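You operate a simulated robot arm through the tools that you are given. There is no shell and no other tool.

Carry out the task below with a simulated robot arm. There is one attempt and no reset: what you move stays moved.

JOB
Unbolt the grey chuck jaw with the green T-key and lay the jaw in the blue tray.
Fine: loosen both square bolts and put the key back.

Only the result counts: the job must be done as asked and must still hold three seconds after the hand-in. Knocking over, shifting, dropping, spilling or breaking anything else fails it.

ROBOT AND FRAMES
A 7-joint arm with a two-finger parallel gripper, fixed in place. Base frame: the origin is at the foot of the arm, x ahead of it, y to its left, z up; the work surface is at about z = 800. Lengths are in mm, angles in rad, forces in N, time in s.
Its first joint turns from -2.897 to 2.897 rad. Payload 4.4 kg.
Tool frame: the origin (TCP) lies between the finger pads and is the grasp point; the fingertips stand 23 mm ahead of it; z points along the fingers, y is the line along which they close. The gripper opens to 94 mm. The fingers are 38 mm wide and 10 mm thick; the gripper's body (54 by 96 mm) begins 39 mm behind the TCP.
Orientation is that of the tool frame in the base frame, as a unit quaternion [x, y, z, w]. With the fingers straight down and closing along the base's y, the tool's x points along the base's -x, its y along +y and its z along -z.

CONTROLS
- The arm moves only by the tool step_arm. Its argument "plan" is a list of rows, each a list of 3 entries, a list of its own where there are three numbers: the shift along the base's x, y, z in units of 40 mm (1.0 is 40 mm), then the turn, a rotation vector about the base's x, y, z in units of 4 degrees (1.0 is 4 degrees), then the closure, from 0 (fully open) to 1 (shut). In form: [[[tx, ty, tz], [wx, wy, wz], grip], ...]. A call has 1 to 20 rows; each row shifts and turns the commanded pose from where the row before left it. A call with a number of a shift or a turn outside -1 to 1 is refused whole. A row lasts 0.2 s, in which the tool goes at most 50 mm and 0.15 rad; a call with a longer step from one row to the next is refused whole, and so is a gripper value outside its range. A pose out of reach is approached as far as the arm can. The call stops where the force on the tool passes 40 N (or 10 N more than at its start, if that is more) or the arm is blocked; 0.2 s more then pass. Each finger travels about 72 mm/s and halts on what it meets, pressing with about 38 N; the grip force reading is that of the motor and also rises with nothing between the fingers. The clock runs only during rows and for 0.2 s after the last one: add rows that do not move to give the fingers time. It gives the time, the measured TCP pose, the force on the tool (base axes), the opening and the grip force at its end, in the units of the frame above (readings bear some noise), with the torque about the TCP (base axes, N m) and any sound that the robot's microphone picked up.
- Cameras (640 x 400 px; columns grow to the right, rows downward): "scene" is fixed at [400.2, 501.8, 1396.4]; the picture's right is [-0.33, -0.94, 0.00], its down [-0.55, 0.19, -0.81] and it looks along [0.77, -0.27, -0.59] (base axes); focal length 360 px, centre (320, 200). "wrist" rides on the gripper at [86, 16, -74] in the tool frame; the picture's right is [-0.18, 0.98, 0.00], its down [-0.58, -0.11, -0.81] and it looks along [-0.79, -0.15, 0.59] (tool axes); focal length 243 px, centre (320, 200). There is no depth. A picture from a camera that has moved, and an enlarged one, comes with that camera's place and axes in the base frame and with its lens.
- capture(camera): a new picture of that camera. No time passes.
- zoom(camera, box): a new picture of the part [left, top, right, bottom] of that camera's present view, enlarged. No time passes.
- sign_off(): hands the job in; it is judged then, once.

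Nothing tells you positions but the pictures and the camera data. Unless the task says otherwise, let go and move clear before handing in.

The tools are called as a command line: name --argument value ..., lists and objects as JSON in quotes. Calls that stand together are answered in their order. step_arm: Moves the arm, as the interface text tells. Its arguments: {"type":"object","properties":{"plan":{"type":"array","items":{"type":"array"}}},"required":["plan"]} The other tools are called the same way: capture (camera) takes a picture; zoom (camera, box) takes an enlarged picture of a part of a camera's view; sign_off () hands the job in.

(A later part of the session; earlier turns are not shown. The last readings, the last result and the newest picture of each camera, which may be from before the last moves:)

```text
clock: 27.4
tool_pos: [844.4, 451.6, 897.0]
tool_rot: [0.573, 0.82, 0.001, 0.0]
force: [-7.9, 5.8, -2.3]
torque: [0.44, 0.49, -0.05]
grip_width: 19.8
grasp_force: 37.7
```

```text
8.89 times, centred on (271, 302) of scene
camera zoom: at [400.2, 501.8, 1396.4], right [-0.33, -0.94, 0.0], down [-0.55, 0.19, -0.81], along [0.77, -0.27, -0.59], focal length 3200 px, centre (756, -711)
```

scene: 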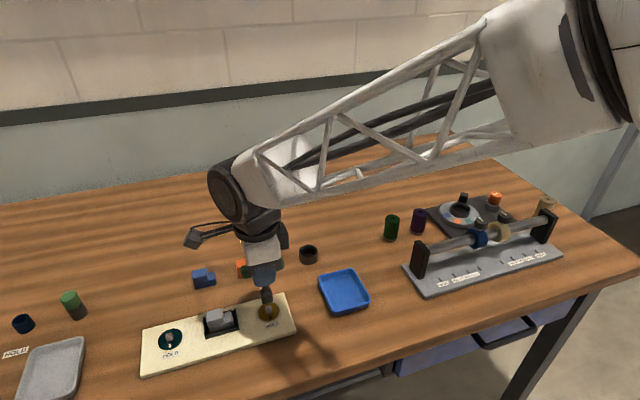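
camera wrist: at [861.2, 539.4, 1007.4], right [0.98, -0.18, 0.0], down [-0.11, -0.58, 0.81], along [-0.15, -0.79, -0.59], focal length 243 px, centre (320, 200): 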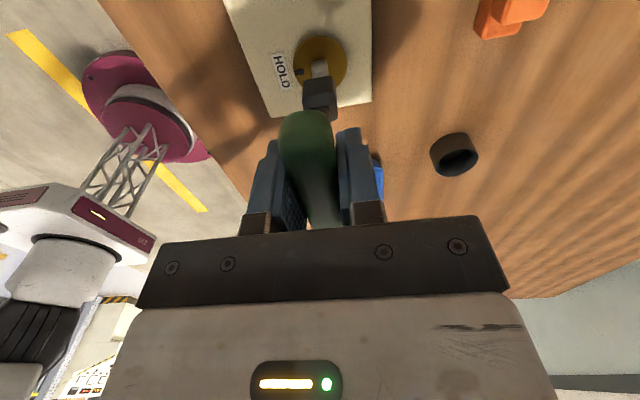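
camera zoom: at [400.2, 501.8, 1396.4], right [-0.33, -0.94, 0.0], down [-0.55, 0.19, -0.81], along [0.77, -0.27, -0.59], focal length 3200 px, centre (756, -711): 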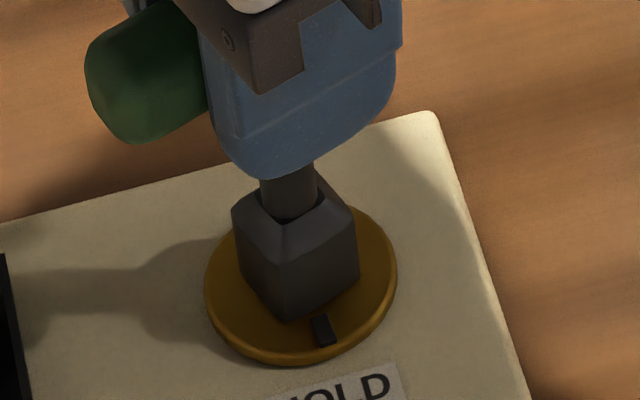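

The pointer now follows (about 10° of play in the socket), rotating toward −y. I'll continue turning while easing slightly with the side force.

step_arm --plan '[[[-0.015, 0.012, 0], [0, 0, 1], 1], [[0, 0, 0], [0, 0, 1], 1], [[0, 0, 0], [0, 0, 1], 1], [[0, 0, 0], [0, 0, 0], 1]]'

zoom --camera "scene" --box '[256, 280, 286, 325]'

```text
clock: 28.4
tool_pos: [845.0, 451.7, 899.9]
tool_rot: [0.485, 0.875, 0.001, 0.0]
force: [0.3, 0.6, 13.0]
torque: [-0.02, -0.23, 0.0]
grip_width: 19.4
grasp_force: 38.1
```

```text
8.89 times, centred on (271, 302) of scene
camera zoom: at [400.2, 501.8, 1396.4], right [-0.33, -0.94, 0.0], down [-0.55, 0.19, -0.81], along [0.77, -0.27, -0.59], focal length 3200 px, centre (756, -711)
```

zoom: 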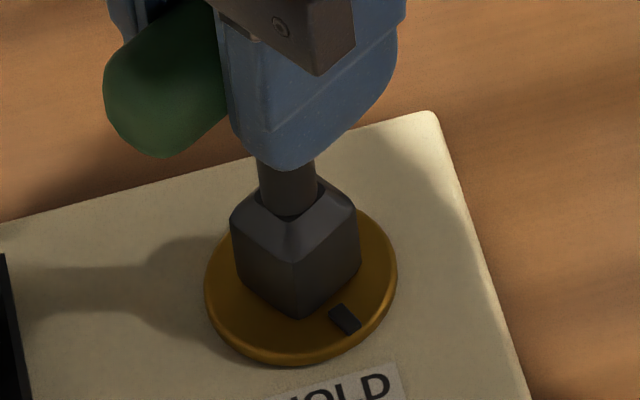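

The bolt is turning with the key (pointer ~20°+), and there's some upward push, perhaps the bolt rising. I'll ease up by 1 mm and continue.

step_arm --plan '[[[0, 0, 0.025], [0, 0, 1], 1], [[0, 0, 0], [0, 0, 1], 1], [[0, 0, 0], [0, 0, 1], 1], [[0, 0, 0], [0, 0, 0], 1]]'

zoom --camera "scene" --box '[256, 280, 286, 325]'

```text
clock: 29.4
tool_pos: [845.0, 450.5, 900.1]
tool_rot: [0.39, 0.921, 0.0, -0.001]
force: [-6.6, 3.5, 14.1]
torque: [0.19, 0.32, 0.01]
grip_width: 19.9
grasp_force: 37.5
```

```text
8.89 times, centred on (271, 302) of scene
camera zoom: at [400.2, 501.8, 1396.4], right [-0.33, -0.94, 0.0], down [-0.55, 0.19, -0.81], along [0.77, -0.27, -0.59], focal length 3200 px, centre (756, -711)
```

zoom: 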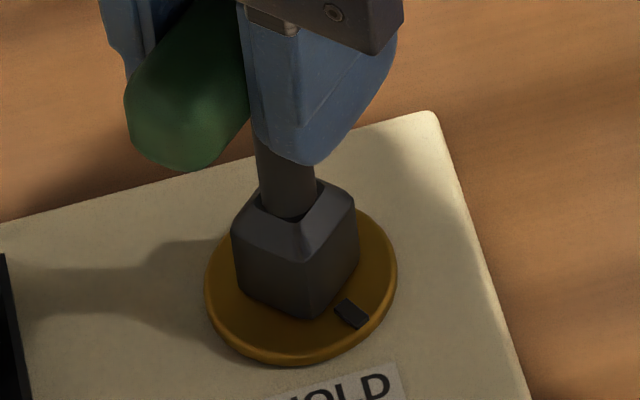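

The pointer is moving less than the hand turned; I'll check whether the bar is slipping within the fingers.

capture --camera "wrist"

zoom --camera "wrist" --box '[230, 30, 410, 250]'

zoom --camera "scene" --box '[225, 230, 315, 330]'

```text
taken
camera wrist: at [795.4, 526.1, 974.4], right [0.83, 0.55, 0.0], down [0.33, -0.49, 0.81], along [0.44, -0.67, -0.59], focal length 243 px, centre (320, 200)
```

wrist: 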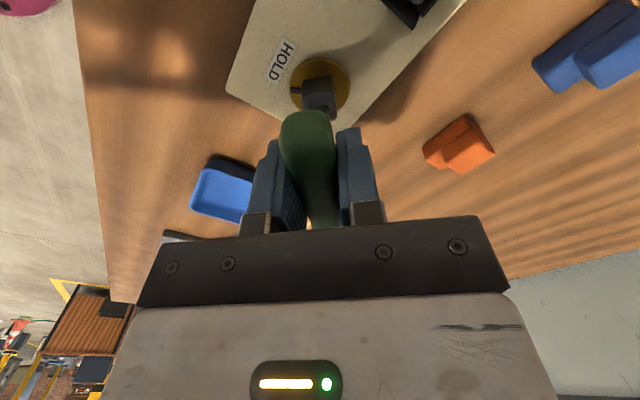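

```text
1.82 times, centred on (320, 140) of wrist
camera zoom: at [795.4, 526.1, 974.4], right [0.83, 0.55, 0.0], down [0.33, -0.49, 0.81], along [0.44, -0.67, -0.59], focal length 441 px, centre (320, 309)
```

zoom: 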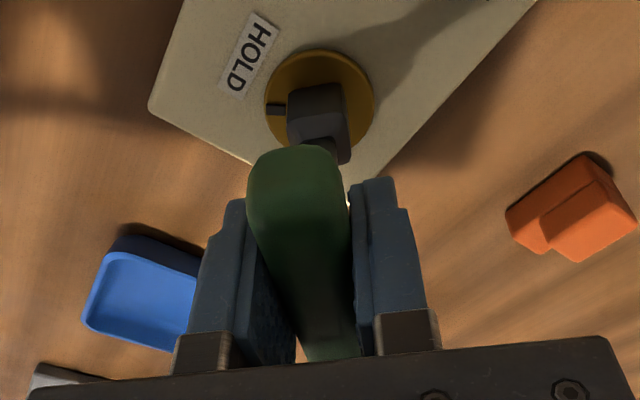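

```text
4.00 times, centred on (270, 280) of scene
camera zoom: at [400.2, 501.8, 1396.4], right [-0.33, -0.94, 0.0], down [-0.55, 0.19, -0.81], along [0.77, -0.27, -0.59], focal length 1440 px, centre (520, -120)
```

zoom: 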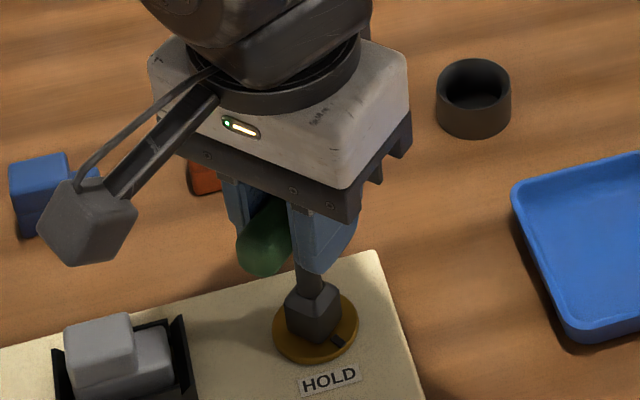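

No visible slip in the fingers; the bolt has followed ~33° of the 44° turn (≈10° play). I'll keep turning, with a slight lift to relieve vertical force.

step_arm --plan '[[[-0.01, 0.005, 0.025], [0, 0, 1], 1], [[0, 0, 0], [0, 0, 1], 1], [[0, 0, 0], [0, 0, 1], 1], [[0, 0, 0], [0, 0, 1], 1], [[0, 0, 0], [0, 0, 0], 1]]'

zoom --camera "scene" --box '[256, 280, 286, 325]'

zoom --camera "wrist" --box '[230, 30, 410, 250]'

```text
clock: 30.6
tool_pos: [841.8, 451.2, 899.7]
tool_rot: [0.258, 0.966, 0.0, 0.0]
force: [-2.5, -4.2, 3.7]
torque: [-0.33, 0.06, 0.02]
grip_width: 19.7
grasp_force: 38.0
```

```text
8.89 times, centred on (271, 302) of scene
camera zoom: at [400.2, 501.8, 1396.4], right [-0.33, -0.94, 0.0], down [-0.55, 0.19, -0.81], along [0.77, -0.27, -0.59], focal length 3200 px, centre (756, -711)
```

zoom: 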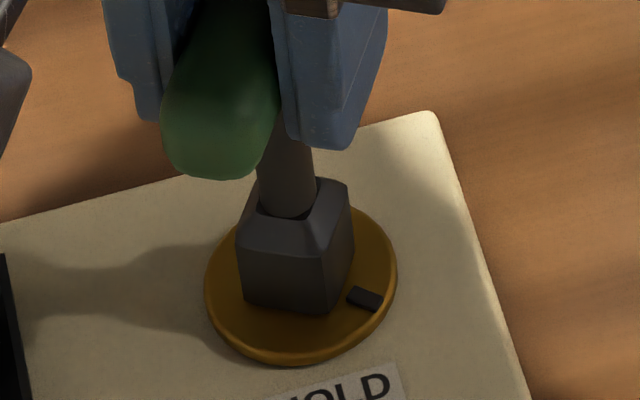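

```text
1.82 times, centred on (320, 140) of wrist
camera zoom: at [776.8, 509.9, 974.5], right [0.65, 0.76, 0.0], down [0.45, -0.38, 0.81], along [0.61, -0.52, -0.59], focal length 441 px, centre (320, 309)
```

zoom: 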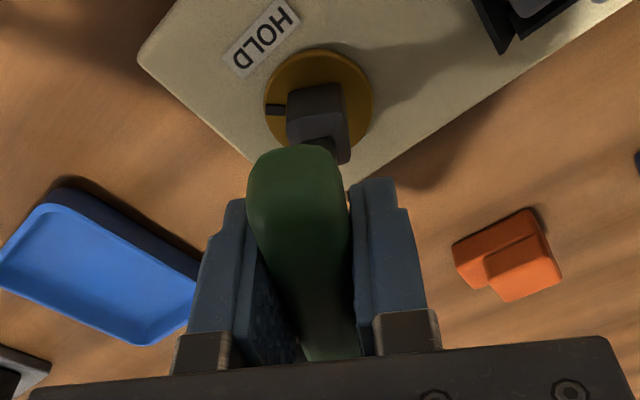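

The bolt follows with ~14° of play (now ≈45°). Continuing to turn.

step_arm --plan '[[[0, 0, 0], [0, 0, 1], 1], [[0, 0, 0], [0, 0, 1], 1], [[0, 0, 0], [0, 0, 1], 1], [[0, 0, 0], [0, 0, 1], 1], [[0, 0, 0], [0, 0, 1], 1], [[0, 0, 0], [0, 0, 0], 1]]'

zoom --camera "scene" --box '[256, 280, 286, 325]'

zoom --camera "wrist" --box '[230, 30, 410, 250]'

```text
clock: 32.0
tool_pos: [842.8, 451.9, 899.9]
tool_rot: [0.088, 0.996, 0.001, 0.0]
force: [-15.6, -6.7, 0.1]
torque: [-0.42, 1.12, -0.06]
grip_width: 19.4
grasp_force: 38.0
```

```text
8.89 times, centred on (271, 302) of scene
camera zoom: at [400.2, 501.8, 1396.4], right [-0.33, -0.94, 0.0], down [-0.55, 0.19, -0.81], along [0.77, -0.27, -0.59], focal length 3200 px, centre (756, -711)
```

zoom: 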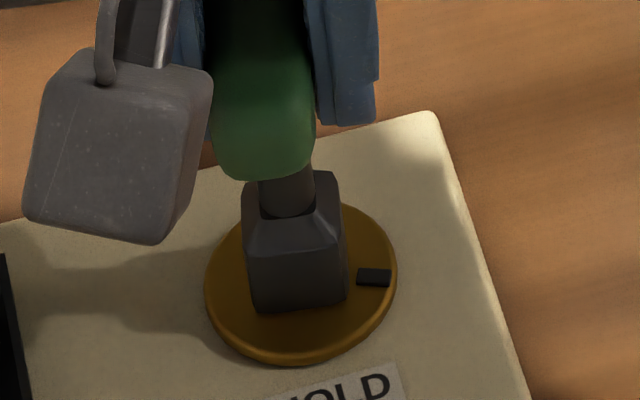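

```text
1.82 times, centred on (320, 140) of wrist
camera zoom: at [761.2, 483.8, 974.7], right [0.35, 0.94, 0.0], down [0.55, -0.21, 0.81], along [0.75, -0.28, -0.59], focal length 441 px, centre (320, 309)
```

zoom: 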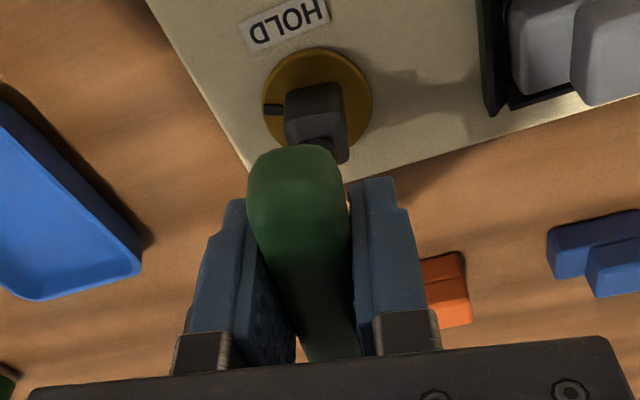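

Bolt at ≈65°. Side force of ~17 N is building, so I'll shift slightly toward −x/−y and continue.

step_arm --plan '[[[-0.025, -0.012, 0], [0, 0, 0], 1], [[0, 0, 0], [0, 0, 1], 1], [[0, 0, 0], [0, 0, 1], 1], [[0, 0, 0], [0, 0, 1], 1], [[0, 0, 0], [0, 0, 0], 1]]'

zoom --camera "scene" --box '[256, 280, 286, 325]'

```text
clock: 33.2
tool_pos: [841.9, 451.0, 900.8]
tool_rot: [-0.017, 1.0, -0.001, 0.001]
force: [-1.8, -5.3, -0.4]
torque: [-0.41, 0.05, -0.03]
grip_width: 19.6
grasp_force: 38.6
```

```text
8.89 times, centred on (271, 302) of scene
camera zoom: at [400.2, 501.8, 1396.4], right [-0.33, -0.94, 0.0], down [-0.55, 0.19, -0.81], along [0.77, -0.27, -0.59], focal length 3200 px, centre (756, -711)
```

zoom: 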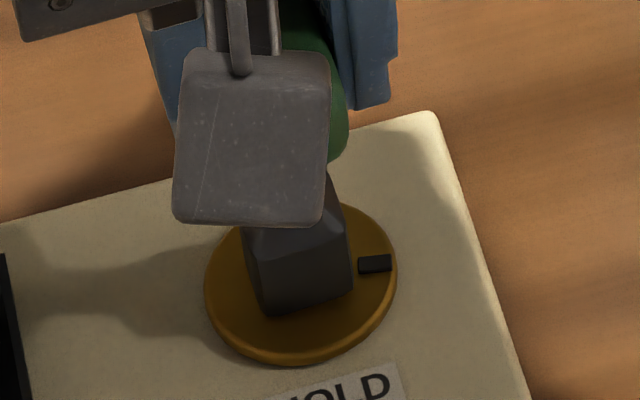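

Bolt at ≈77° and forces are low. Continuing the turn.

step_arm --plan '[[[0, 0, 0], [0, 0, 1], 1], [[0, 0, 0], [0, 0, 1], 1], [[0, 0, 0], [0, 0, 1], 1], [[0, 0, 0], [0, 0, 1], 1], [[0, 0, 0], [0, 0, 0], 1]]'

capture --camera "wrist"

zoom --camera "scene" --box '[256, 280, 286, 325]'

```text
clock: 34.4
tool_pos: [843.2, 449.9, 899.4]
tool_rot: [-0.156, 0.988, 0.0, 0.0]
force: [-3.4, -9.7, 1.2]
torque: [-0.67, 0.23, -0.06]
grip_width: 19.5
grasp_force: 37.5
```

```text
taken
camera wrist: at [755.7, 440.8, 974.7], right [-0.13, 0.99, 0.0], down [0.59, 0.08, 0.81], along [0.8, 0.1, -0.59], focal length 243 px, centre (320, 200)
```

wrist: 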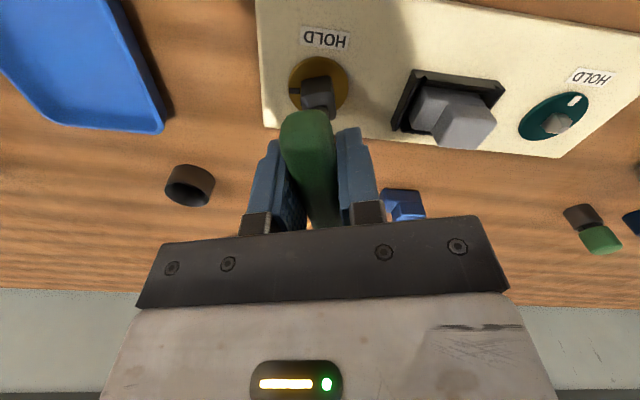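

```text
8.89 times, centred on (271, 302) of scene
camera zoom: at [400.2, 501.8, 1396.4], right [-0.33, -0.94, 0.0], down [-0.55, 0.19, -0.81], along [0.77, -0.27, -0.59], focal length 3200 px, centre (756, -711)
```

zoom: 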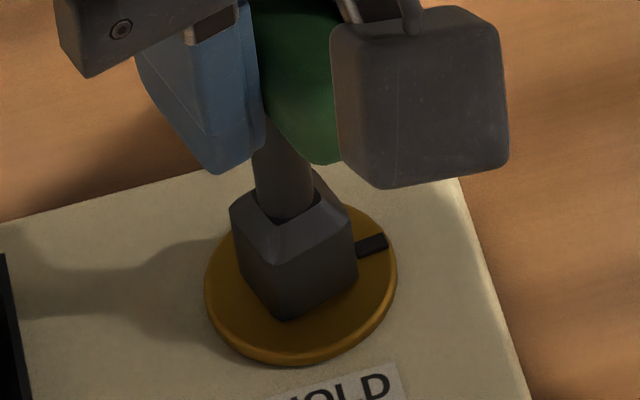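

Bolt ≈92°, still no click or stop. Continuing with slight lateral relief.

step_arm --plan '[[[-0.005, -0.015, 0], [0, 0, 0], 1], [[0, 0, 0], [0, 0, 1], 1], [[0, 0, 0], [0, 0, 1], 1], [[0, 0, 0], [0, 0, 1], 1], [[0, 0, 0], [0, 0, 1], 1], [[0, 0, 0], [0, 0, 0], 1]]'

zoom --camera "scene" --box '[256, 280, 286, 325]'

```text
clock: 35.8
tool_pos: [843.9, 449.7, 899.2]
tool_rot: [-0.292, 0.956, 0.0, 0.0]
force: [4.1, -5.4, -1.5]
torque: [-0.17, -0.28, -1.5]
grip_width: 21.7
grasp_force: 38.0
```

```text
8.89 times, centred on (271, 302) of scene
camera zoom: at [400.2, 501.8, 1396.4], right [-0.33, -0.94, 0.0], down [-0.55, 0.19, -0.81], along [0.77, -0.27, -0.59], focal length 3200 px, centre (756, -711)
```

zoom: 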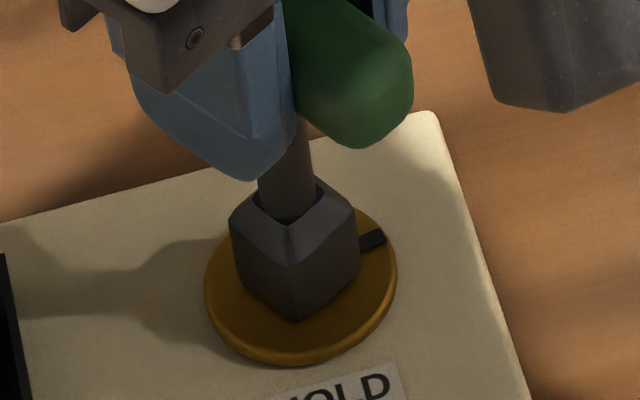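

The bolt hit its stop at about 98° (torque −1.5 N·m, bar starting to twist in the pads). I'll back the hand off within the socket play to relieve torque.

step_arm --plan '[[[0, 0, 0], [0, 0, -1], 1], [[0, 0, 0], [0, 0, -1], 1], [[0, 0, 0], [0, 0, -1], 1], [[0, 0, 0], [0, 0, 0], 1]]'

zoom --camera "scene" --box '[256, 280, 286, 325]'

zoom --camera "wrist" --box '[230, 30, 410, 250]'

```text
clock: 36.8
tool_pos: [843.5, 449.9, 899.8]
tool_rot: [-0.19, 0.982, 0.0, 0.0]
force: [6.3, -2.5, 0.6]
torque: [-0.15, -0.53, -0.06]
grip_width: 19.7
grasp_force: 37.5
```

```text
8.89 times, centred on (271, 302) of scene
camera zoom: at [400.2, 501.8, 1396.4], right [-0.33, -0.94, 0.0], down [-0.55, 0.19, -0.81], along [0.77, -0.27, -0.59], focal length 3200 px, centre (756, -711)
```

zoom: 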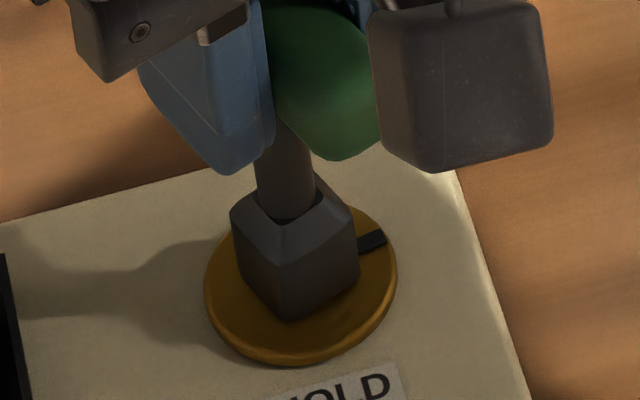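

```text
1.82 times, centred on (320, 140) of wrist
camera zoom: at [756.5, 434.3, 975.2], right [-0.2, 0.98, 0.0], down [0.58, 0.12, 0.81], along [0.79, 0.16, -0.59], focal length 441 px, centre (320, 309)
```

zoom: 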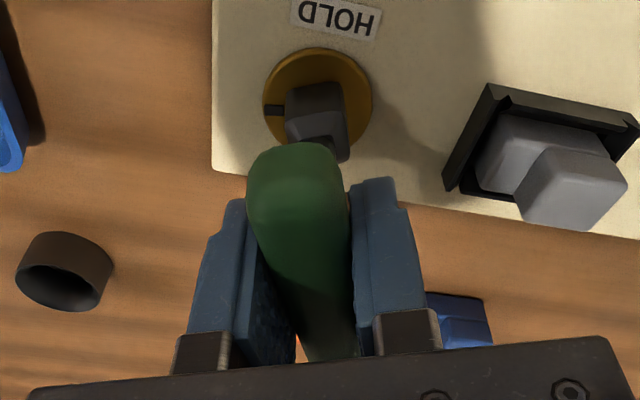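

Torque is released and the pointer stayed at ≈97°. I'll back off another ~12° to centre the play, then lift the key off.

step_arm --plan '[[[0, 0, 0], [0, 0, -1], 1], [[0, 0, 0], [0, 0, -1], 1], [[0, 0, 0], [0, 0, -1], 1], [[0, 0, 0], [0, 0, 0], 1]]'

step_arm --plan '[[[0, 0, 0.15], [0, 0, 0], 1], [[0, 0, 0.25], [0, 0, 0], 1], [[0, 0, 0.4], [0, 0, 0], 1], [[0, 0, 0.6], [0, 0, 0], 1], [[0, 0, 0.6], [0, 0, 0], 1], [[0, 0, 0], [0, 0, 0], 1]]'

capture --camera "scene"

capture --camera "wrist"

zoom --camera "scene" --box '[235, 260, 305, 330]'

```text
clock: 37.8
tool_pos: [842.7, 451.0, 898.9]
tool_rot: [-0.087, 0.996, 0.001, -0.001]
force: [0.3, 0.5, -1.2]
torque: [-0.02, 0.03, -0.01]
grip_width: 19.7
grasp_force: 37.6
```

```text
clock: 39.2
tool_pos: [843.1, 451.6, 979.2]
tool_rot: [-0.087, 0.996, 0.0, 0.0]
force: [-1.3, -0.4, -2.2]
torque: [0.0, 0.0, 0.01]
grip_width: 19.5
grasp_force: 37.7
```

```text
taken
```

scene: 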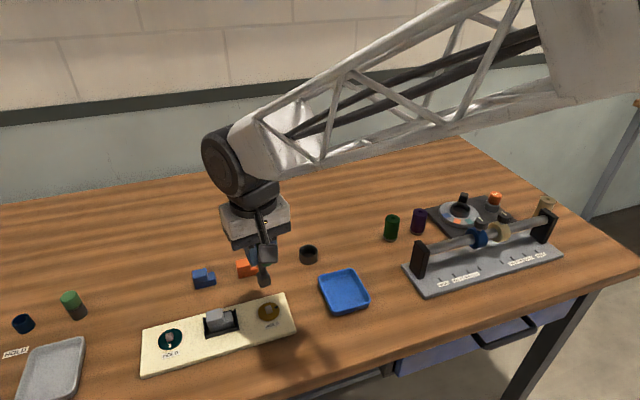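

```text
taken
camera wrist: at [754.8, 453.4, 1055.3], right [0.01, 1.0, 0.0], down [0.59, -0.01, 0.81], along [0.81, -0.01, -0.59], focal length 243 px, centre (320, 200)
```

wrist: 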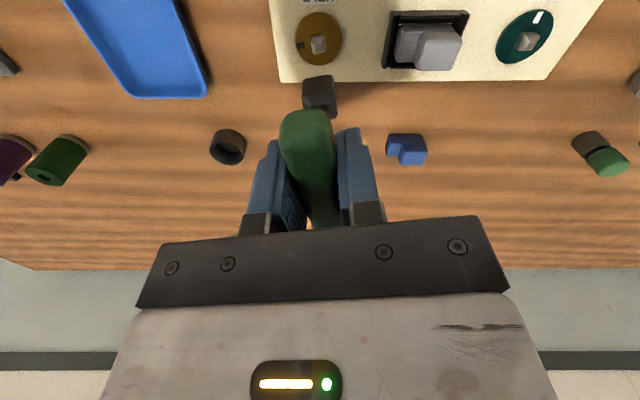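

```text
5.71 times, centred on (270, 295) of scene
camera zoom: at [400.2, 501.8, 1396.4], right [-0.33, -0.94, 0.0], down [-0.55, 0.19, -0.81], along [0.77, -0.27, -0.59], focal length 2057 px, centre (606, -343)
```

zoom: 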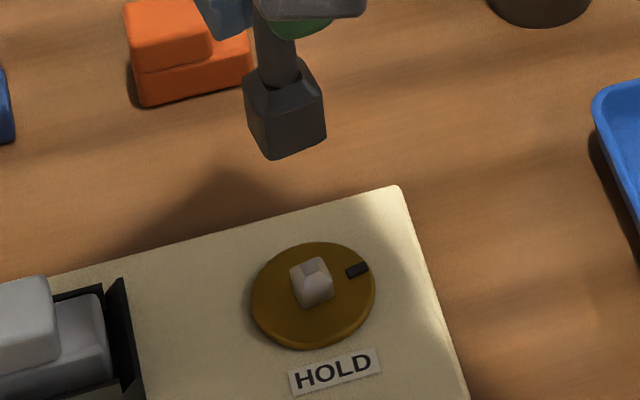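

The olive bolt's pointer is now ~98° off HOLD at its stop. Now I'll carry the key high to the teal bolt at (845, 632) while turning the hand back to yaw −90°.

step_arm --plan '[[[0.05, 0, 0.3], [0, 0, -1], 1], [[0, 0.2, 0], [0, 0, -1], 1], [[0, 0.2, 0], [0, 0, -1], 1], [[0, 0.2, 0], [0, 0, -1], 1], [[0, 0.2, 0], [0, 0, -1], 1], [[0, 0.2, 0], [0, 0, -1], 1], [[0, 0.2, 0], [0, 0, -1], 1], [[0, 0.2, 0], [0, 0, -1], 1], [[0, 0.2, 0], [0, 0, -1], 1], [[0, 0.2, 0], [0, 0, -1], 1], [[0, 0.2, 0], [0, 0, -1], 1], [[0, 0.2, 0], [0, 0, -1], 1], [[0, 0.2, 0], [0, 0, -1], 1], [[0, 0.2, 0], [0, 0, -1], 1], [[0, 0.2, 0], [0, 0, -1], 1], [[0, 0.2, 0], [0, 0, -1], 1], [[0, 0.2, 0], [0, 0, -1], 1], [[0, 0.2, 0], [0, 0, -1], 1], [[0, 0.2, 0], [0, 0, -1], 1], [[0, 0.2, 0], [0, 0, -1], 1]]'

step_arm --plan '[[[0, 0.2, 0], [0, 0, -1], 1], [[0, 0.2, 0], [0, 0, -1], 1], [[0, 0.2, 0], [0, 0, -1], 1], [[0, 0.1, 0], [0, 0, -1], 1], [[0, 0, 0], [0, 0, -1], 1], [[0, 0, 0], [0, 0, 0], 1], [[0, 0, 0], [0, 0, 0], 1]]'

```text
clock: 43.4
tool_pos: [844.2, 603.1, 991.8]
tool_rot: [0.574, 0.819, 0.001, -0.001]
force: [0.8, 0.6, -1.1]
torque: [0.0, 0.04, -0.03]
grip_width: 19.7
grasp_force: 37.8
```

```text
clock: 45.0
tool_pos: [844.4, 631.4, 992.4]
tool_rot: [0.707, 0.707, 0.0, 0.0]
force: [0.2, 0.0, -0.9]
torque: [0.0, -0.02, -0.01]
grip_width: 19.6
grasp_force: 38.2
```

Hand is above the teal bolt at yaw −90°. Descending to about 935 and checking alignment.

step_arm --plan '[[[0, 0, -0.5], [0, 0, 0], 1], [[0, 0, -0.5], [0, 0, 0], 1], [[0, 0, -0.45], [0, 0, 0], 1], [[0, 0, 0], [0, 0, 0], 1], [[0, 0, 0], [0, 0, 0], 1]]'

capture --camera "wrist"

capture --camera "scene"

zoom --camera "scene" --box '[155, 300, 185, 360]'

zoom --camera "wrist" --box '[285, 30, 355, 115]'

```text
clock: 46.2
tool_pos: [846.1, 630.2, 934.1]
tool_rot: [0.707, 0.707, 0.0, -0.001]
force: [-0.3, 0.1, -1.7]
torque: [0.0, 0.01, 0.04]
grip_width: 19.5
grasp_force: 38.4
```

```text
taken
camera wrist: at [860.9, 718.5, 1008.6], right [0.98, -0.18, 0.0], down [-0.11, -0.58, 0.81], along [-0.15, -0.79, -0.59], focal length 243 px, centre (320, 200)
```

wrist: 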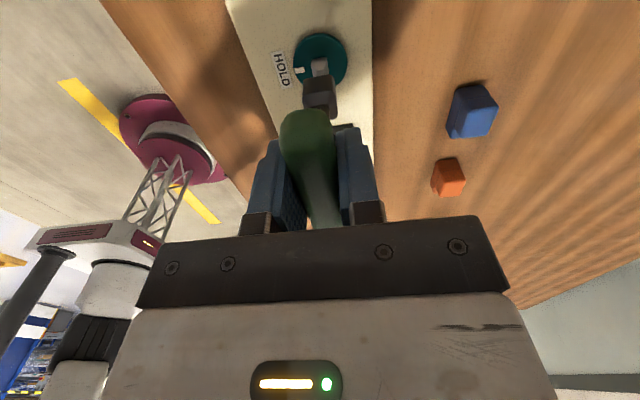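

```text
taken
```

scene: 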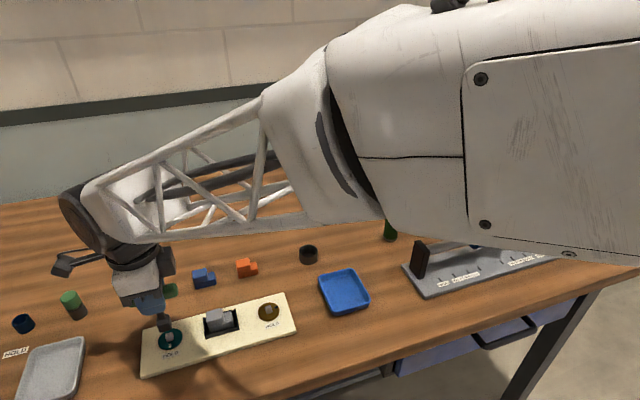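

```text
6.67 times, centred on (170, 330) of scene
camera zoom: at [400.2, 501.8, 1396.4], right [-0.33, -0.94, 0.0], down [-0.55, 0.19, -0.81], along [0.77, -0.27, -0.59], focal length 2400 px, centre (1320, -667)
```

zoom: 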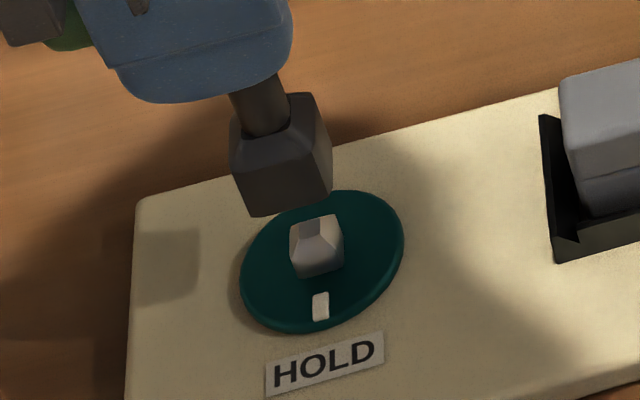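

```text
4.71 times, centred on (320, 72) of wrist
camera zoom: at [860.9, 718.5, 1008.6], right [0.98, -0.18, 0.0], down [-0.11, -0.58, 0.81], along [-0.15, -0.79, -0.59], focal length 1142 px, centre (320, 800)
```

zoom: 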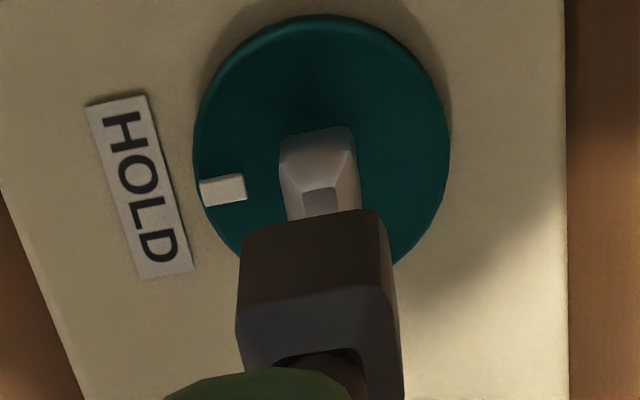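

Alignment is nearly identical to the first insertion; shifting −0.5 mm in y and descending onto the bolt.

step_arm --plan '[[[0, -0.0125, -0.125], [0, 0, 0], 1], [[0, 0, -0.125], [0, 0, 0], 1], [[0, 0, -0.125], [0, 0, 0], 1], [[0, 0, -0.1], [0, 0, 0], 1], [[0, 0, -0.05], [0, 0, 0], 1], [[0, 0, -0.05], [0, 0, 0], 1], [[0, 0, -0.05], [0, 0, 0], 1], [[0, 0, 0], [0, 0, 0], 1]]'

zoom --camera "scene" --box '[155, 300, 185, 360]'

```text
clock: 48.0
tool_pos: [844.9, 630.8, 909.1]
tool_rot: [0.707, 0.707, 0.0, 0.0]
force: [0.0, 0.6, -2.0]
torque: [0.02, 0.01, 0.04]
grip_width: 19.7
grasp_force: 37.8
```

```text
6.67 times, centred on (170, 330) of scene
camera zoom: at [400.2, 501.8, 1396.4], right [-0.33, -0.94, 0.0], down [-0.55, 0.19, -0.81], along [0.77, -0.27, -0.59], focal length 2400 px, centre (1320, -667)
```

zoom: 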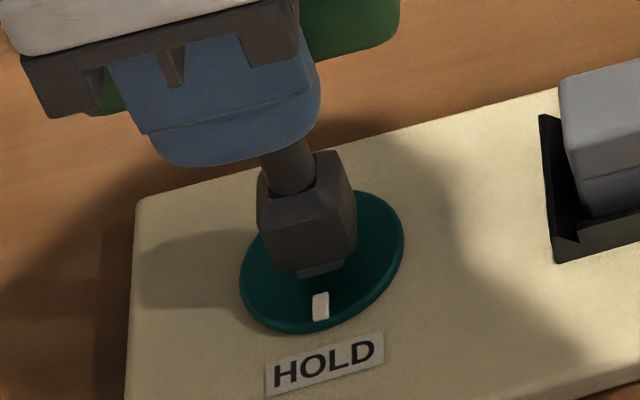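

The bolt sits centred under the socket, no contact force. Going down the rest of the way gently.

step_arm --plan '[[[0, 0, -0.05], [0, 0, 0], 1], [[0, 0, -0.05], [0, 0, 0], 1], [[0, 0, -0.05], [0, 0, 0], 1], [[0, 0, -0.05], [0, 0, 0], 1], [[0, 0, 0], [0, 0, 0], 1]]'

zoom --camera "scene" --box '[155, 300, 185, 360]'

```text
clock: 49.2
tool_pos: [844.1, 630.4, 900.9]
tool_rot: [0.708, 0.707, 0.0, 0.0]
force: [0.3, -0.9, -0.5]
torque: [-0.01, 0.06, 0.0]
grip_width: 19.5
grasp_force: 38.2
```

```text
6.67 times, centred on (170, 330) of scene
camera zoom: at [400.2, 501.8, 1396.4], right [-0.33, -0.94, 0.0], down [-0.55, 0.19, -0.81], along [0.77, -0.27, -0.59], focal length 2400 px, centre (1320, -667)
```

zoom: 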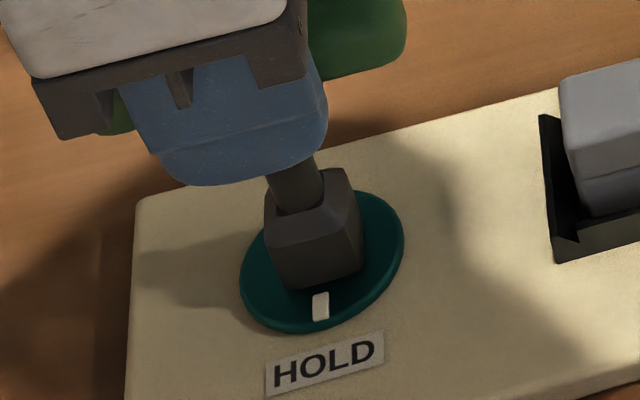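

Seated well. Now turning counter-clockwise, checking the pointer and torque along the way.

step_arm --plan '[[[0, 0, -0.025], [0, 0, 1], 1], [[0, 0, 0], [0, 0, 1], 1], [[0, 0, 0], [0, 0, 1], 1], [[0, 0, 0], [0, 0, 1], 1], [[0, 0, 0], [0, 0, 1], 1], [[0, 0, 0], [0, 0, 1], 1], [[0, 0, 0], [0, 0, 0], 1]]'

zoom --camera "scene" --box '[155, 300, 185, 360]'

zoom --camera "wrist" --box '[230, 30, 410, 250]'

```text
clock: 50.8
tool_pos: [844.3, 631.3, 901.2]
tool_rot: [0.543, 0.839, 0.0, 0.0]
force: [-6.4, 14.1, 3.6]
torque: [1.15, 0.54, -0.05]
grip_width: 19.5
grasp_force: 37.5
```

```text
6.67 times, centred on (170, 330) of scene
camera zoom: at [400.2, 501.8, 1396.4], right [-0.33, -0.94, 0.0], down [-0.55, 0.19, -0.81], along [0.77, -0.27, -0.59], focal length 2400 px, centre (1320, -667)
```

zoom: 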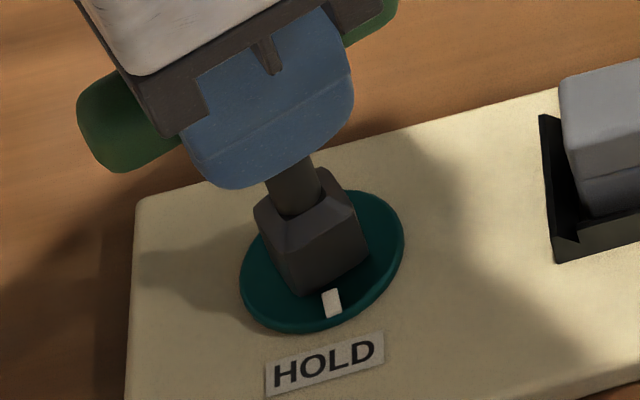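

```text
1.82 times, centred on (320, 140) of wrist
camera zoom: at [824.1, 717.0, 975.2], right [0.97, 0.23, 0.0], down [0.14, -0.58, 0.81], along [0.19, -0.78, -0.59], focal length 441 px, centre (320, 309)
```

zoom: 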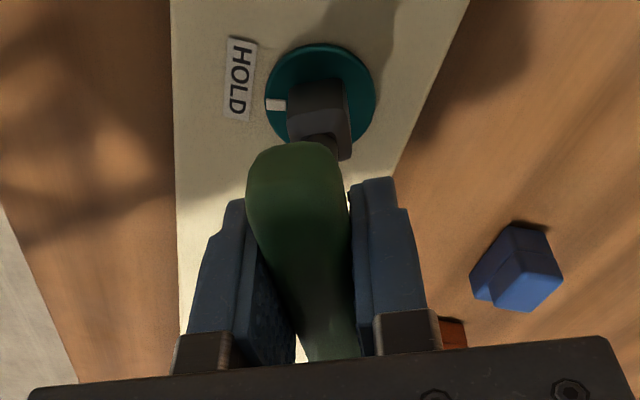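

The teal bolt is following CCW too. Easing with the side force and continuing.

step_arm --plan '[[[-0.015, 0.02, 0.01], [0, 0, 0], 1], [[0, 0, 0], [0, 0, 1], 1], [[0, 0, 0], [0, 0, 1], 1], [[0, 0, 0], [0, 0, 1], 1], [[0, 0, 0], [0, 0, 1], 1], [[0, 0, 0], [0, 0, 1], 1], [[0, 0, 0], [0, 0, 0], 1]]'

zoom --camera "scene" --box '[155, 300, 185, 360]'

```text
clock: 52.4
tool_pos: [845.2, 630.2, 900.8]
tool_rot: [0.39, 0.921, 0.0, 0.0]
force: [7.3, -11.3, -0.9]
torque: [-0.97, -0.64, -0.04]
grip_width: 19.6
grasp_force: 38.2
```

```text
6.67 times, centred on (170, 330) of scene
camera zoom: at [400.2, 501.8, 1396.4], right [-0.33, -0.94, 0.0], down [-0.55, 0.19, -0.81], along [0.77, -0.27, -0.59], focal length 2400 px, centre (1320, -667)
```

zoom: 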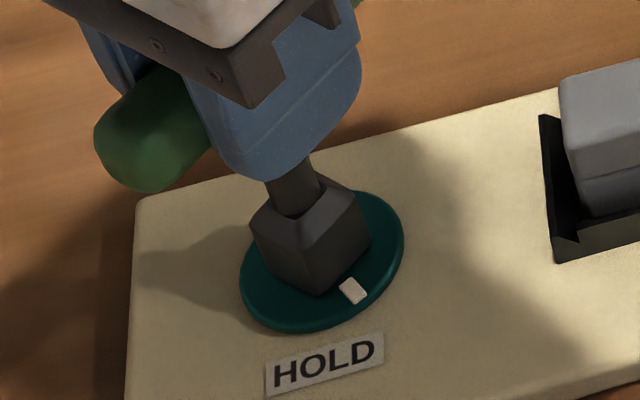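

step_arm --plan '[[[0.008, -0.012, 0], [0, 0, 0], 1], [[0, 0, 0], [0, 0, 1], 1], [[0, 0, 0], [0, 0, 1], 1], [[0, 0, 0], [0, 0, 1], 1], [[0, 0, 0], [0, 0, 1], 1], [[0, 0, 0], [0, 0, 0], 1]]'

zoom --camera "scene" --box '[155, 300, 185, 360]'

```text
clock: 53.8
tool_pos: [844.7, 629.8, 900.9]
tool_rot: [0.257, 0.966, 0.0, 0.0]
force: [-0.6, -1.1, -1.6]
torque: [-0.05, 0.12, 0.0]
grip_width: 19.4
grasp_force: 38.1
```

```text
6.67 times, centred on (170, 330) of scene
camera zoom: at [400.2, 501.8, 1396.4], right [-0.33, -0.94, 0.0], down [-0.55, 0.19, -0.81], along [0.77, -0.27, -0.59], focal length 2400 px, centre (1320, -667)
```

zoom: 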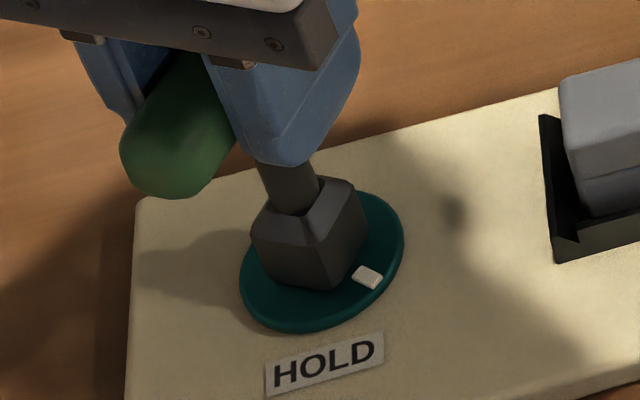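

Side forces are near zero and the pointer is at roughly 45°. Continuing.

step_arm --plan '[[[0, 0, 0], [0, 0, 1], 1], [[0, 0, 0], [0, 0, 1], 1], [[0, 0, 0], [0, 0, 1], 1], [[0, 0, 0], [0, 0, 1], 1], [[0, 0, 0], [0, 0, 1], 1], [[0, 0, 0], [0, 0, 0], 1]]'

zoom --camera "scene" --box '[155, 300, 185, 360]'

```text
clock: 55.2
tool_pos: [845.0, 630.8, 899.9]
tool_rot: [0.087, 0.996, 0.0, 0.0]
force: [-7.8, 1.2, 0.4]
torque: [0.04, 0.6, -0.01]
grip_width: 19.6
grasp_force: 38.0
```

```text
6.67 times, centred on (170, 330) of scene
camera zoom: at [400.2, 501.8, 1396.4], right [-0.33, -0.94, 0.0], down [-0.55, 0.19, -0.81], along [0.77, -0.27, -0.59], focal length 2400 px, centre (1320, -667)
```

zoom: 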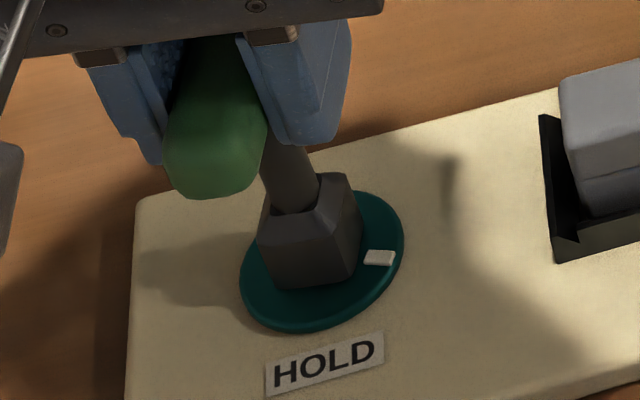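

step_arm --plan '[[[-0.015, 0, 0], [0, 0, 0], 1], [[0, 0, 0], [0, 0, 1], 1], [[0, 0, 0], [0, 0, 1], 1], [[0, 0, 0], [0, 0, 1], 1], [[0, 0, 0], [0, 0, 1], 1], [[0, 0, 0], [0, 0, 0], 1]]'

zoom --camera "scene" --box '[155, 300, 185, 360]'

```text
clock: 56.6
tool_pos: [844.5, 631.0, 900.7]
tool_rot: [-0.053, 0.999, 0.0, 0.0]
force: [3.2, -2.2, -0.1]
torque: [-0.19, -0.25, -0.05]
grip_width: 19.7
grasp_force: 38.2
```

```text
6.67 times, centred on (170, 330) of scene
camera zoom: at [400.2, 501.8, 1396.4], right [-0.33, -0.94, 0.0], down [-0.55, 0.19, -0.81], along [0.77, -0.27, -0.59], focal length 2400 px, centre (1320, -667)
```

zoom: 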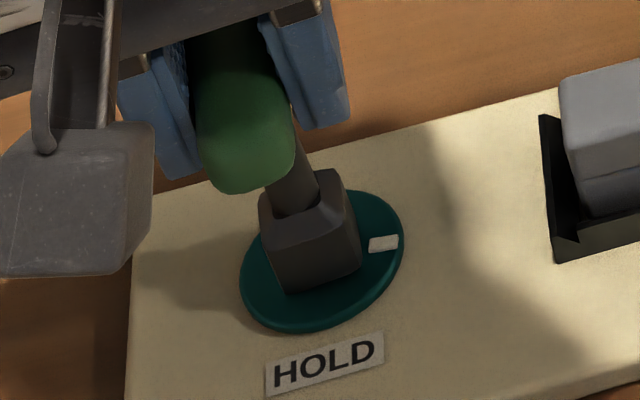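

The pointer is around 80° now. Continuing to its stop.

step_arm --plan '[[[0, 0, 0], [0, 0, 1], 1], [[0, 0, 0], [0, 0, 1], 1], [[0, 0, 0], [0, 0, 1], 1], [[0, 0, 0], [0, 0, 1], 1], [[0, 0, 0], [0, 0, 0], 1]]'

zoom --camera "scene" --box '[155, 300, 185, 360]'

```text
clock: 57.8
tool_pos: [844.0, 630.4, 902.0]
tool_rot: [-0.192, 0.981, -0.001, 0.0]
force: [5.6, -1.3, -0.7]
torque: [-0.08, -0.48, 0.0]
grip_width: 19.6
grasp_force: 38.0
```

```text
6.67 times, centred on (170, 330) of scene
camera zoom: at [400.2, 501.8, 1396.4], right [-0.33, -0.94, 0.0], down [-0.55, 0.19, -0.81], along [0.77, -0.27, -0.59], focal length 2400 px, centre (1320, -667)
```

zoom: 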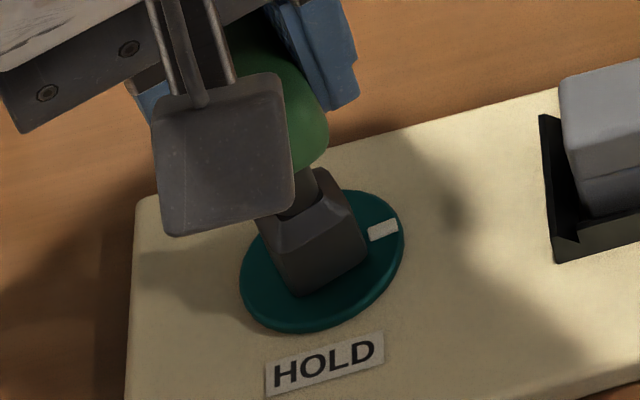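

step_arm --plan '[[[0, 0, 0], [0, 0, 1], 1], [[0, 0, 0], [0, 0, 1], 1], [[0, 0, 0], [0, 0, 1], 1], [[0, 0, 0], [0, 0, 0], 1]]'

zoom --camera "scene" --box '[155, 300, 185, 360]'

```text
clock: 58.8
tool_pos: [842.8, 630.0, 900.7]
tool_rot: [-0.292, 0.956, 0.0, 0.0]
force: [-2.8, -8.1, 3.0]
torque: [-0.45, 0.15, -1.52]
grip_width: 21.7
grasp_force: 37.8
```

```text
6.67 times, centred on (170, 330) of scene
camera zoom: at [400.2, 501.8, 1396.4], right [-0.33, -0.94, 0.0], down [-0.55, 0.19, -0.81], along [0.77, -0.27, -0.59], focal length 2400 px, centre (1320, -667)
```

zoom: 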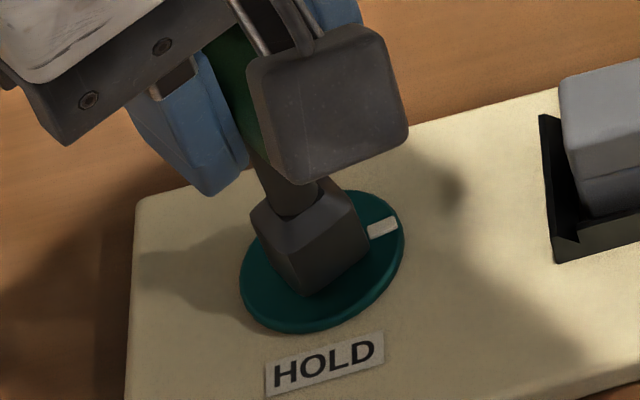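

Same stop and torque as the first bolt — it's fully loosened. Backing off ~24° within the play, then lifting the key off.

step_arm --plan '[[[0, 0, 0], [0, 0, -1], 1], [[0, 0, 0], [0, 0, -1], 1], [[0, 0, 0], [0, 0, -1], 1], [[0, 0, 0], [0, 0, -1], 1], [[0, 0, 0], [0, 0, -1], 1], [[0, 0, 0], [0, 0, -1], 1], [[0, 0, 0], [0, 0, 0], 1]]'

step_arm --plan '[[[0, 0, 0.15], [0, 0, 0], 1], [[0, 0, 0.25], [0, 0, 0], 1], [[0, 0, 0.4], [0, 0, 0], 1], [[0, 0, 0.7], [0, 0, 0], 1], [[0, 0, 0.8], [0, 0, 0], 1], [[0, 0, 0], [0, 0, 0], 1]]'

zoom --camera "scene" --box '[130, 270, 310, 382]'

capture --camera "wrist"

```text
clock: 60.4
tool_pos: [844.1, 629.3, 900.4]
tool_rot: [-0.087, 0.996, 0.0, 0.0]
force: [0.3, -0.2, -1.2]
torque: [-0.03, -0.01, 0.01]
grip_width: 19.7
grasp_force: 38.4
```

```text
clock: 61.8
tool_pos: [844.0, 630.0, 993.4]
tool_rot: [-0.087, 0.996, 0.0, 0.0]
force: [0.2, -0.1, -1.8]
torque: [0.01, -0.02, 0.02]
grip_width: 19.7
grasp_force: 38.0
```

```text
3.56 times, centred on (220, 326) of scene
camera zoom: at [400.2, 501.8, 1396.4], right [-0.33, -0.94, 0.0], down [-0.55, 0.19, -0.81], along [0.77, -0.27, -0.59], focal length 1280 px, centre (676, -248)
```

zoom: 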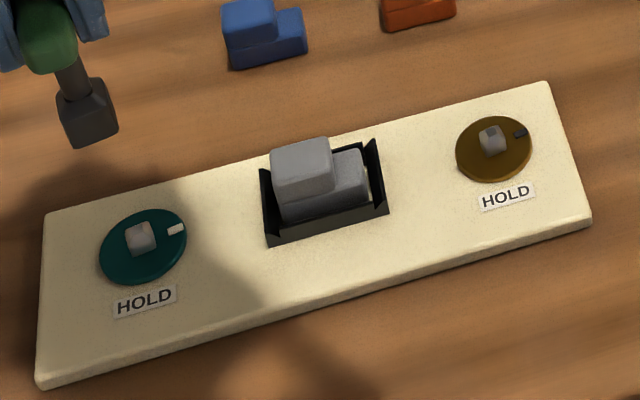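

```text
taken
camera wrist: at [755.8, 632.3, 1067.2], right [0.01, 1.0, 0.0], down [0.59, -0.01, 0.81], along [0.81, -0.01, -0.59], focal length 243 px, centre (320, 200)
```

wrist: 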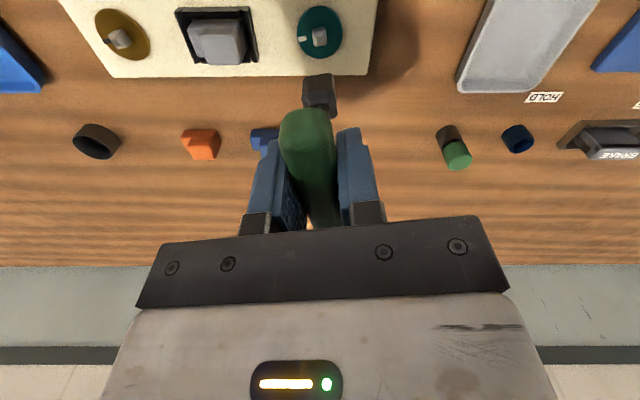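

Both pointers are off HOLD at their stops. Now I'll return the key to its cup at (970, 331), rotating back to yaw −90° on the way at a safe height.

step_arm --plan '[[[0.126, -0.299, 0.2], [0, 0, -1], 1], [[0.126, -0.299, 0.2], [0, 0, -1], 1], [[0.126, -0.299, 0], [0, 0, -1], 1], [[0.126, -0.299, 0], [0, 0, -1], 1], [[0.126, -0.299, 0], [0, 0, -1], 1], [[0.126, -0.299, 0], [0, 0, -1], 1], [[0.126, -0.299, 0], [0, 0, -1], 1], [[0.126, -0.299, 0], [0, 0, -1], 1], [[0.126, -0.299, 0], [0, 0, -1], 1], [[0.126, -0.299, 0], [0, 0, -1], 1], [[0.126, -0.299, 0], [0, 0, -1], 1], [[0.126, -0.299, 0], [0, 0, -1], 1], [[0.126, -0.299, 0], [0, 0, -1], 1], [[0.126, -0.299, 0], [0, 0, -1], 1], [[0.126, -0.299, 0], [0, 0, -1], 1], [[0.126, -0.299, 0], [0, 0, -1], 1], [[0.126, -0.299, 0], [0, 0, -1], 1], [[0.126, -0.299, 0], [0, 0, -1], 1], [[0.126, -0.299, 0], [0, 0, -1], 1], [[0.126, -0.299, 0], [0, 0, -1], 1]]'

step_arm --plan '[[[0.126, -0.299, 0], [0, 0, -1], 1], [[0.126, -0.299, 0], [0, 0, -1], 1], [[0.126, -0.299, 0], [0, 0, -1], 1], [[0.126, -0.299, 0], [0, 0, -1], 1], [[0.126, -0.299, 0], [0, 0, -1], 1], [[0, 0, 0], [0, 0, 0], 1], [[0, 0, 0], [0, 0, 0], 1]]'

capture --camera "wrist"

zoom --camera "scene" --box '[240, 120, 380, 280]'

```text
clock: 66.0
tool_pos: [943.8, 390.6, 1007.4]
tool_rot: [0.574, 0.819, 0.0, -0.001]
force: [0.8, 0.3, -1.0]
torque: [0.02, 0.0, -0.02]
grip_width: 19.8
grasp_force: 37.9
```

```text
clock: 67.6
tool_pos: [968.8, 329.5, 1008.5]
tool_rot: [0.708, 0.707, 0.0, 0.0]
force: [-0.5, -0.6, -1.3]
torque: [-0.04, 0.0, -0.01]
grip_width: 19.6
grasp_force: 37.7
```

```text
taken
camera wrist: at [984.9, 417.8, 1083.2], right [0.98, -0.18, 0.0], down [-0.11, -0.58, 0.81], along [-0.15, -0.79, -0.59], focal length 243 px, centre (320, 200)
```

wrist: 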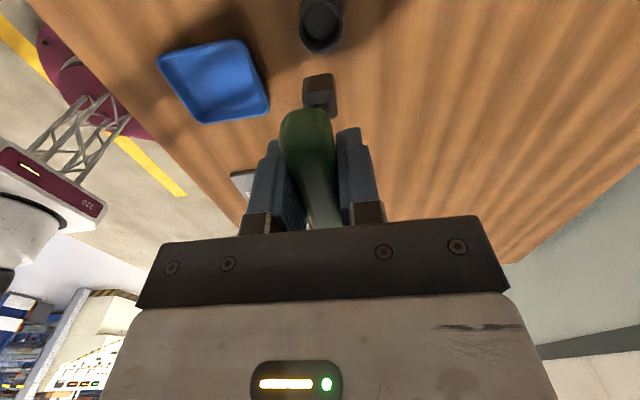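

```text
2.50 times, centred on (310, 200) of scene
camera zoom: at [400.2, 501.8, 1396.4], right [-0.33, -0.94, 0.0], down [-0.55, 0.19, -0.81], along [0.77, -0.27, -0.59], focal length 900 px, centre (345, 200)
```

zoom: 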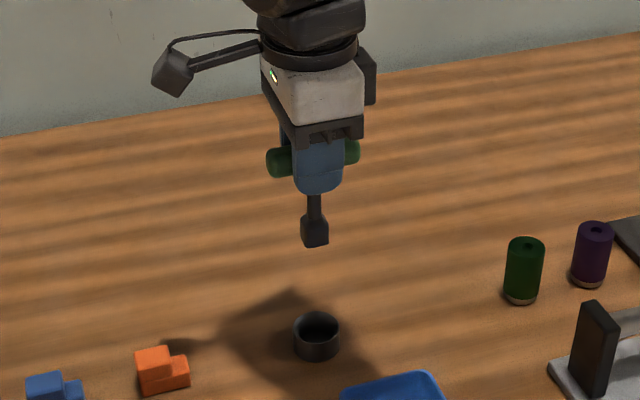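

Pose matches the original lift position almost exactly. Descending toward the cup and checking before entering.

step_arm --plan '[[[0.012, 0, -0.6], [0, 0, 0], 1], [[0, 0, -0.6], [0, 0, 0], 1], [[0, 0, -0.6], [0, 0, 0], 1], [[0, 0, -0.5], [0, 0, 0], 1], [[0, 0, 0], [0, 0, 0], 1]]'

zoom --camera "scene" --box '[280, 210, 340, 275]'

zoom --camera "wrist" --box '[270, 30, 370, 140]'

```text
clock: 68.8
tool_pos: [970.1, 331.1, 917.3]
tool_rot: [0.707, 0.707, 0.001, 0.0]
force: [-1.0, -0.4, -0.4]
torque: [-0.02, 0.01, 0.0]
grip_width: 19.8
grasp_force: 37.6
```

```text
6.15 times, centred on (310, 242) of scene
camera zoom: at [400.2, 501.8, 1396.4], right [-0.33, -0.94, 0.0], down [-0.55, 0.19, -0.81], along [0.77, -0.27, -0.59], focal length 2215 px, centre (382, -62)
```

zoom: 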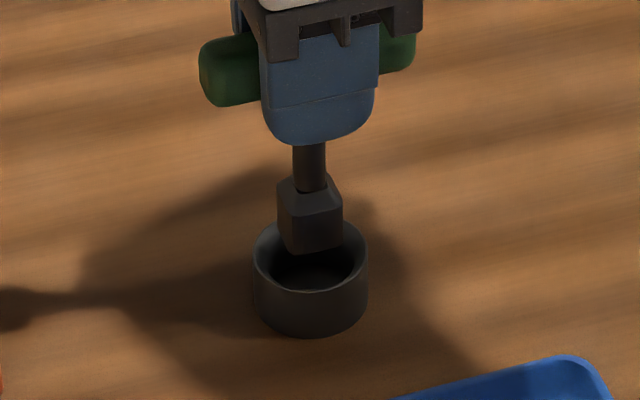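

```text
3.64 times, centred on (320, 85) of wrist
camera zoom: at [985.1, 418.2, 991.3], right [0.98, -0.18, 0.0], down [-0.11, -0.58, 0.81], along [-0.15, -0.79, -0.59], focal length 882 px, centre (320, 618)
```

zoom: 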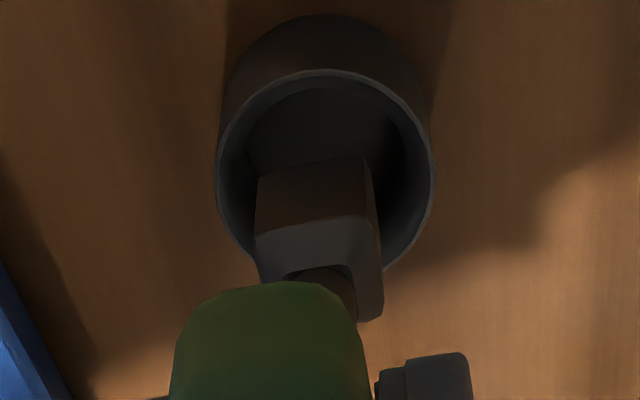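

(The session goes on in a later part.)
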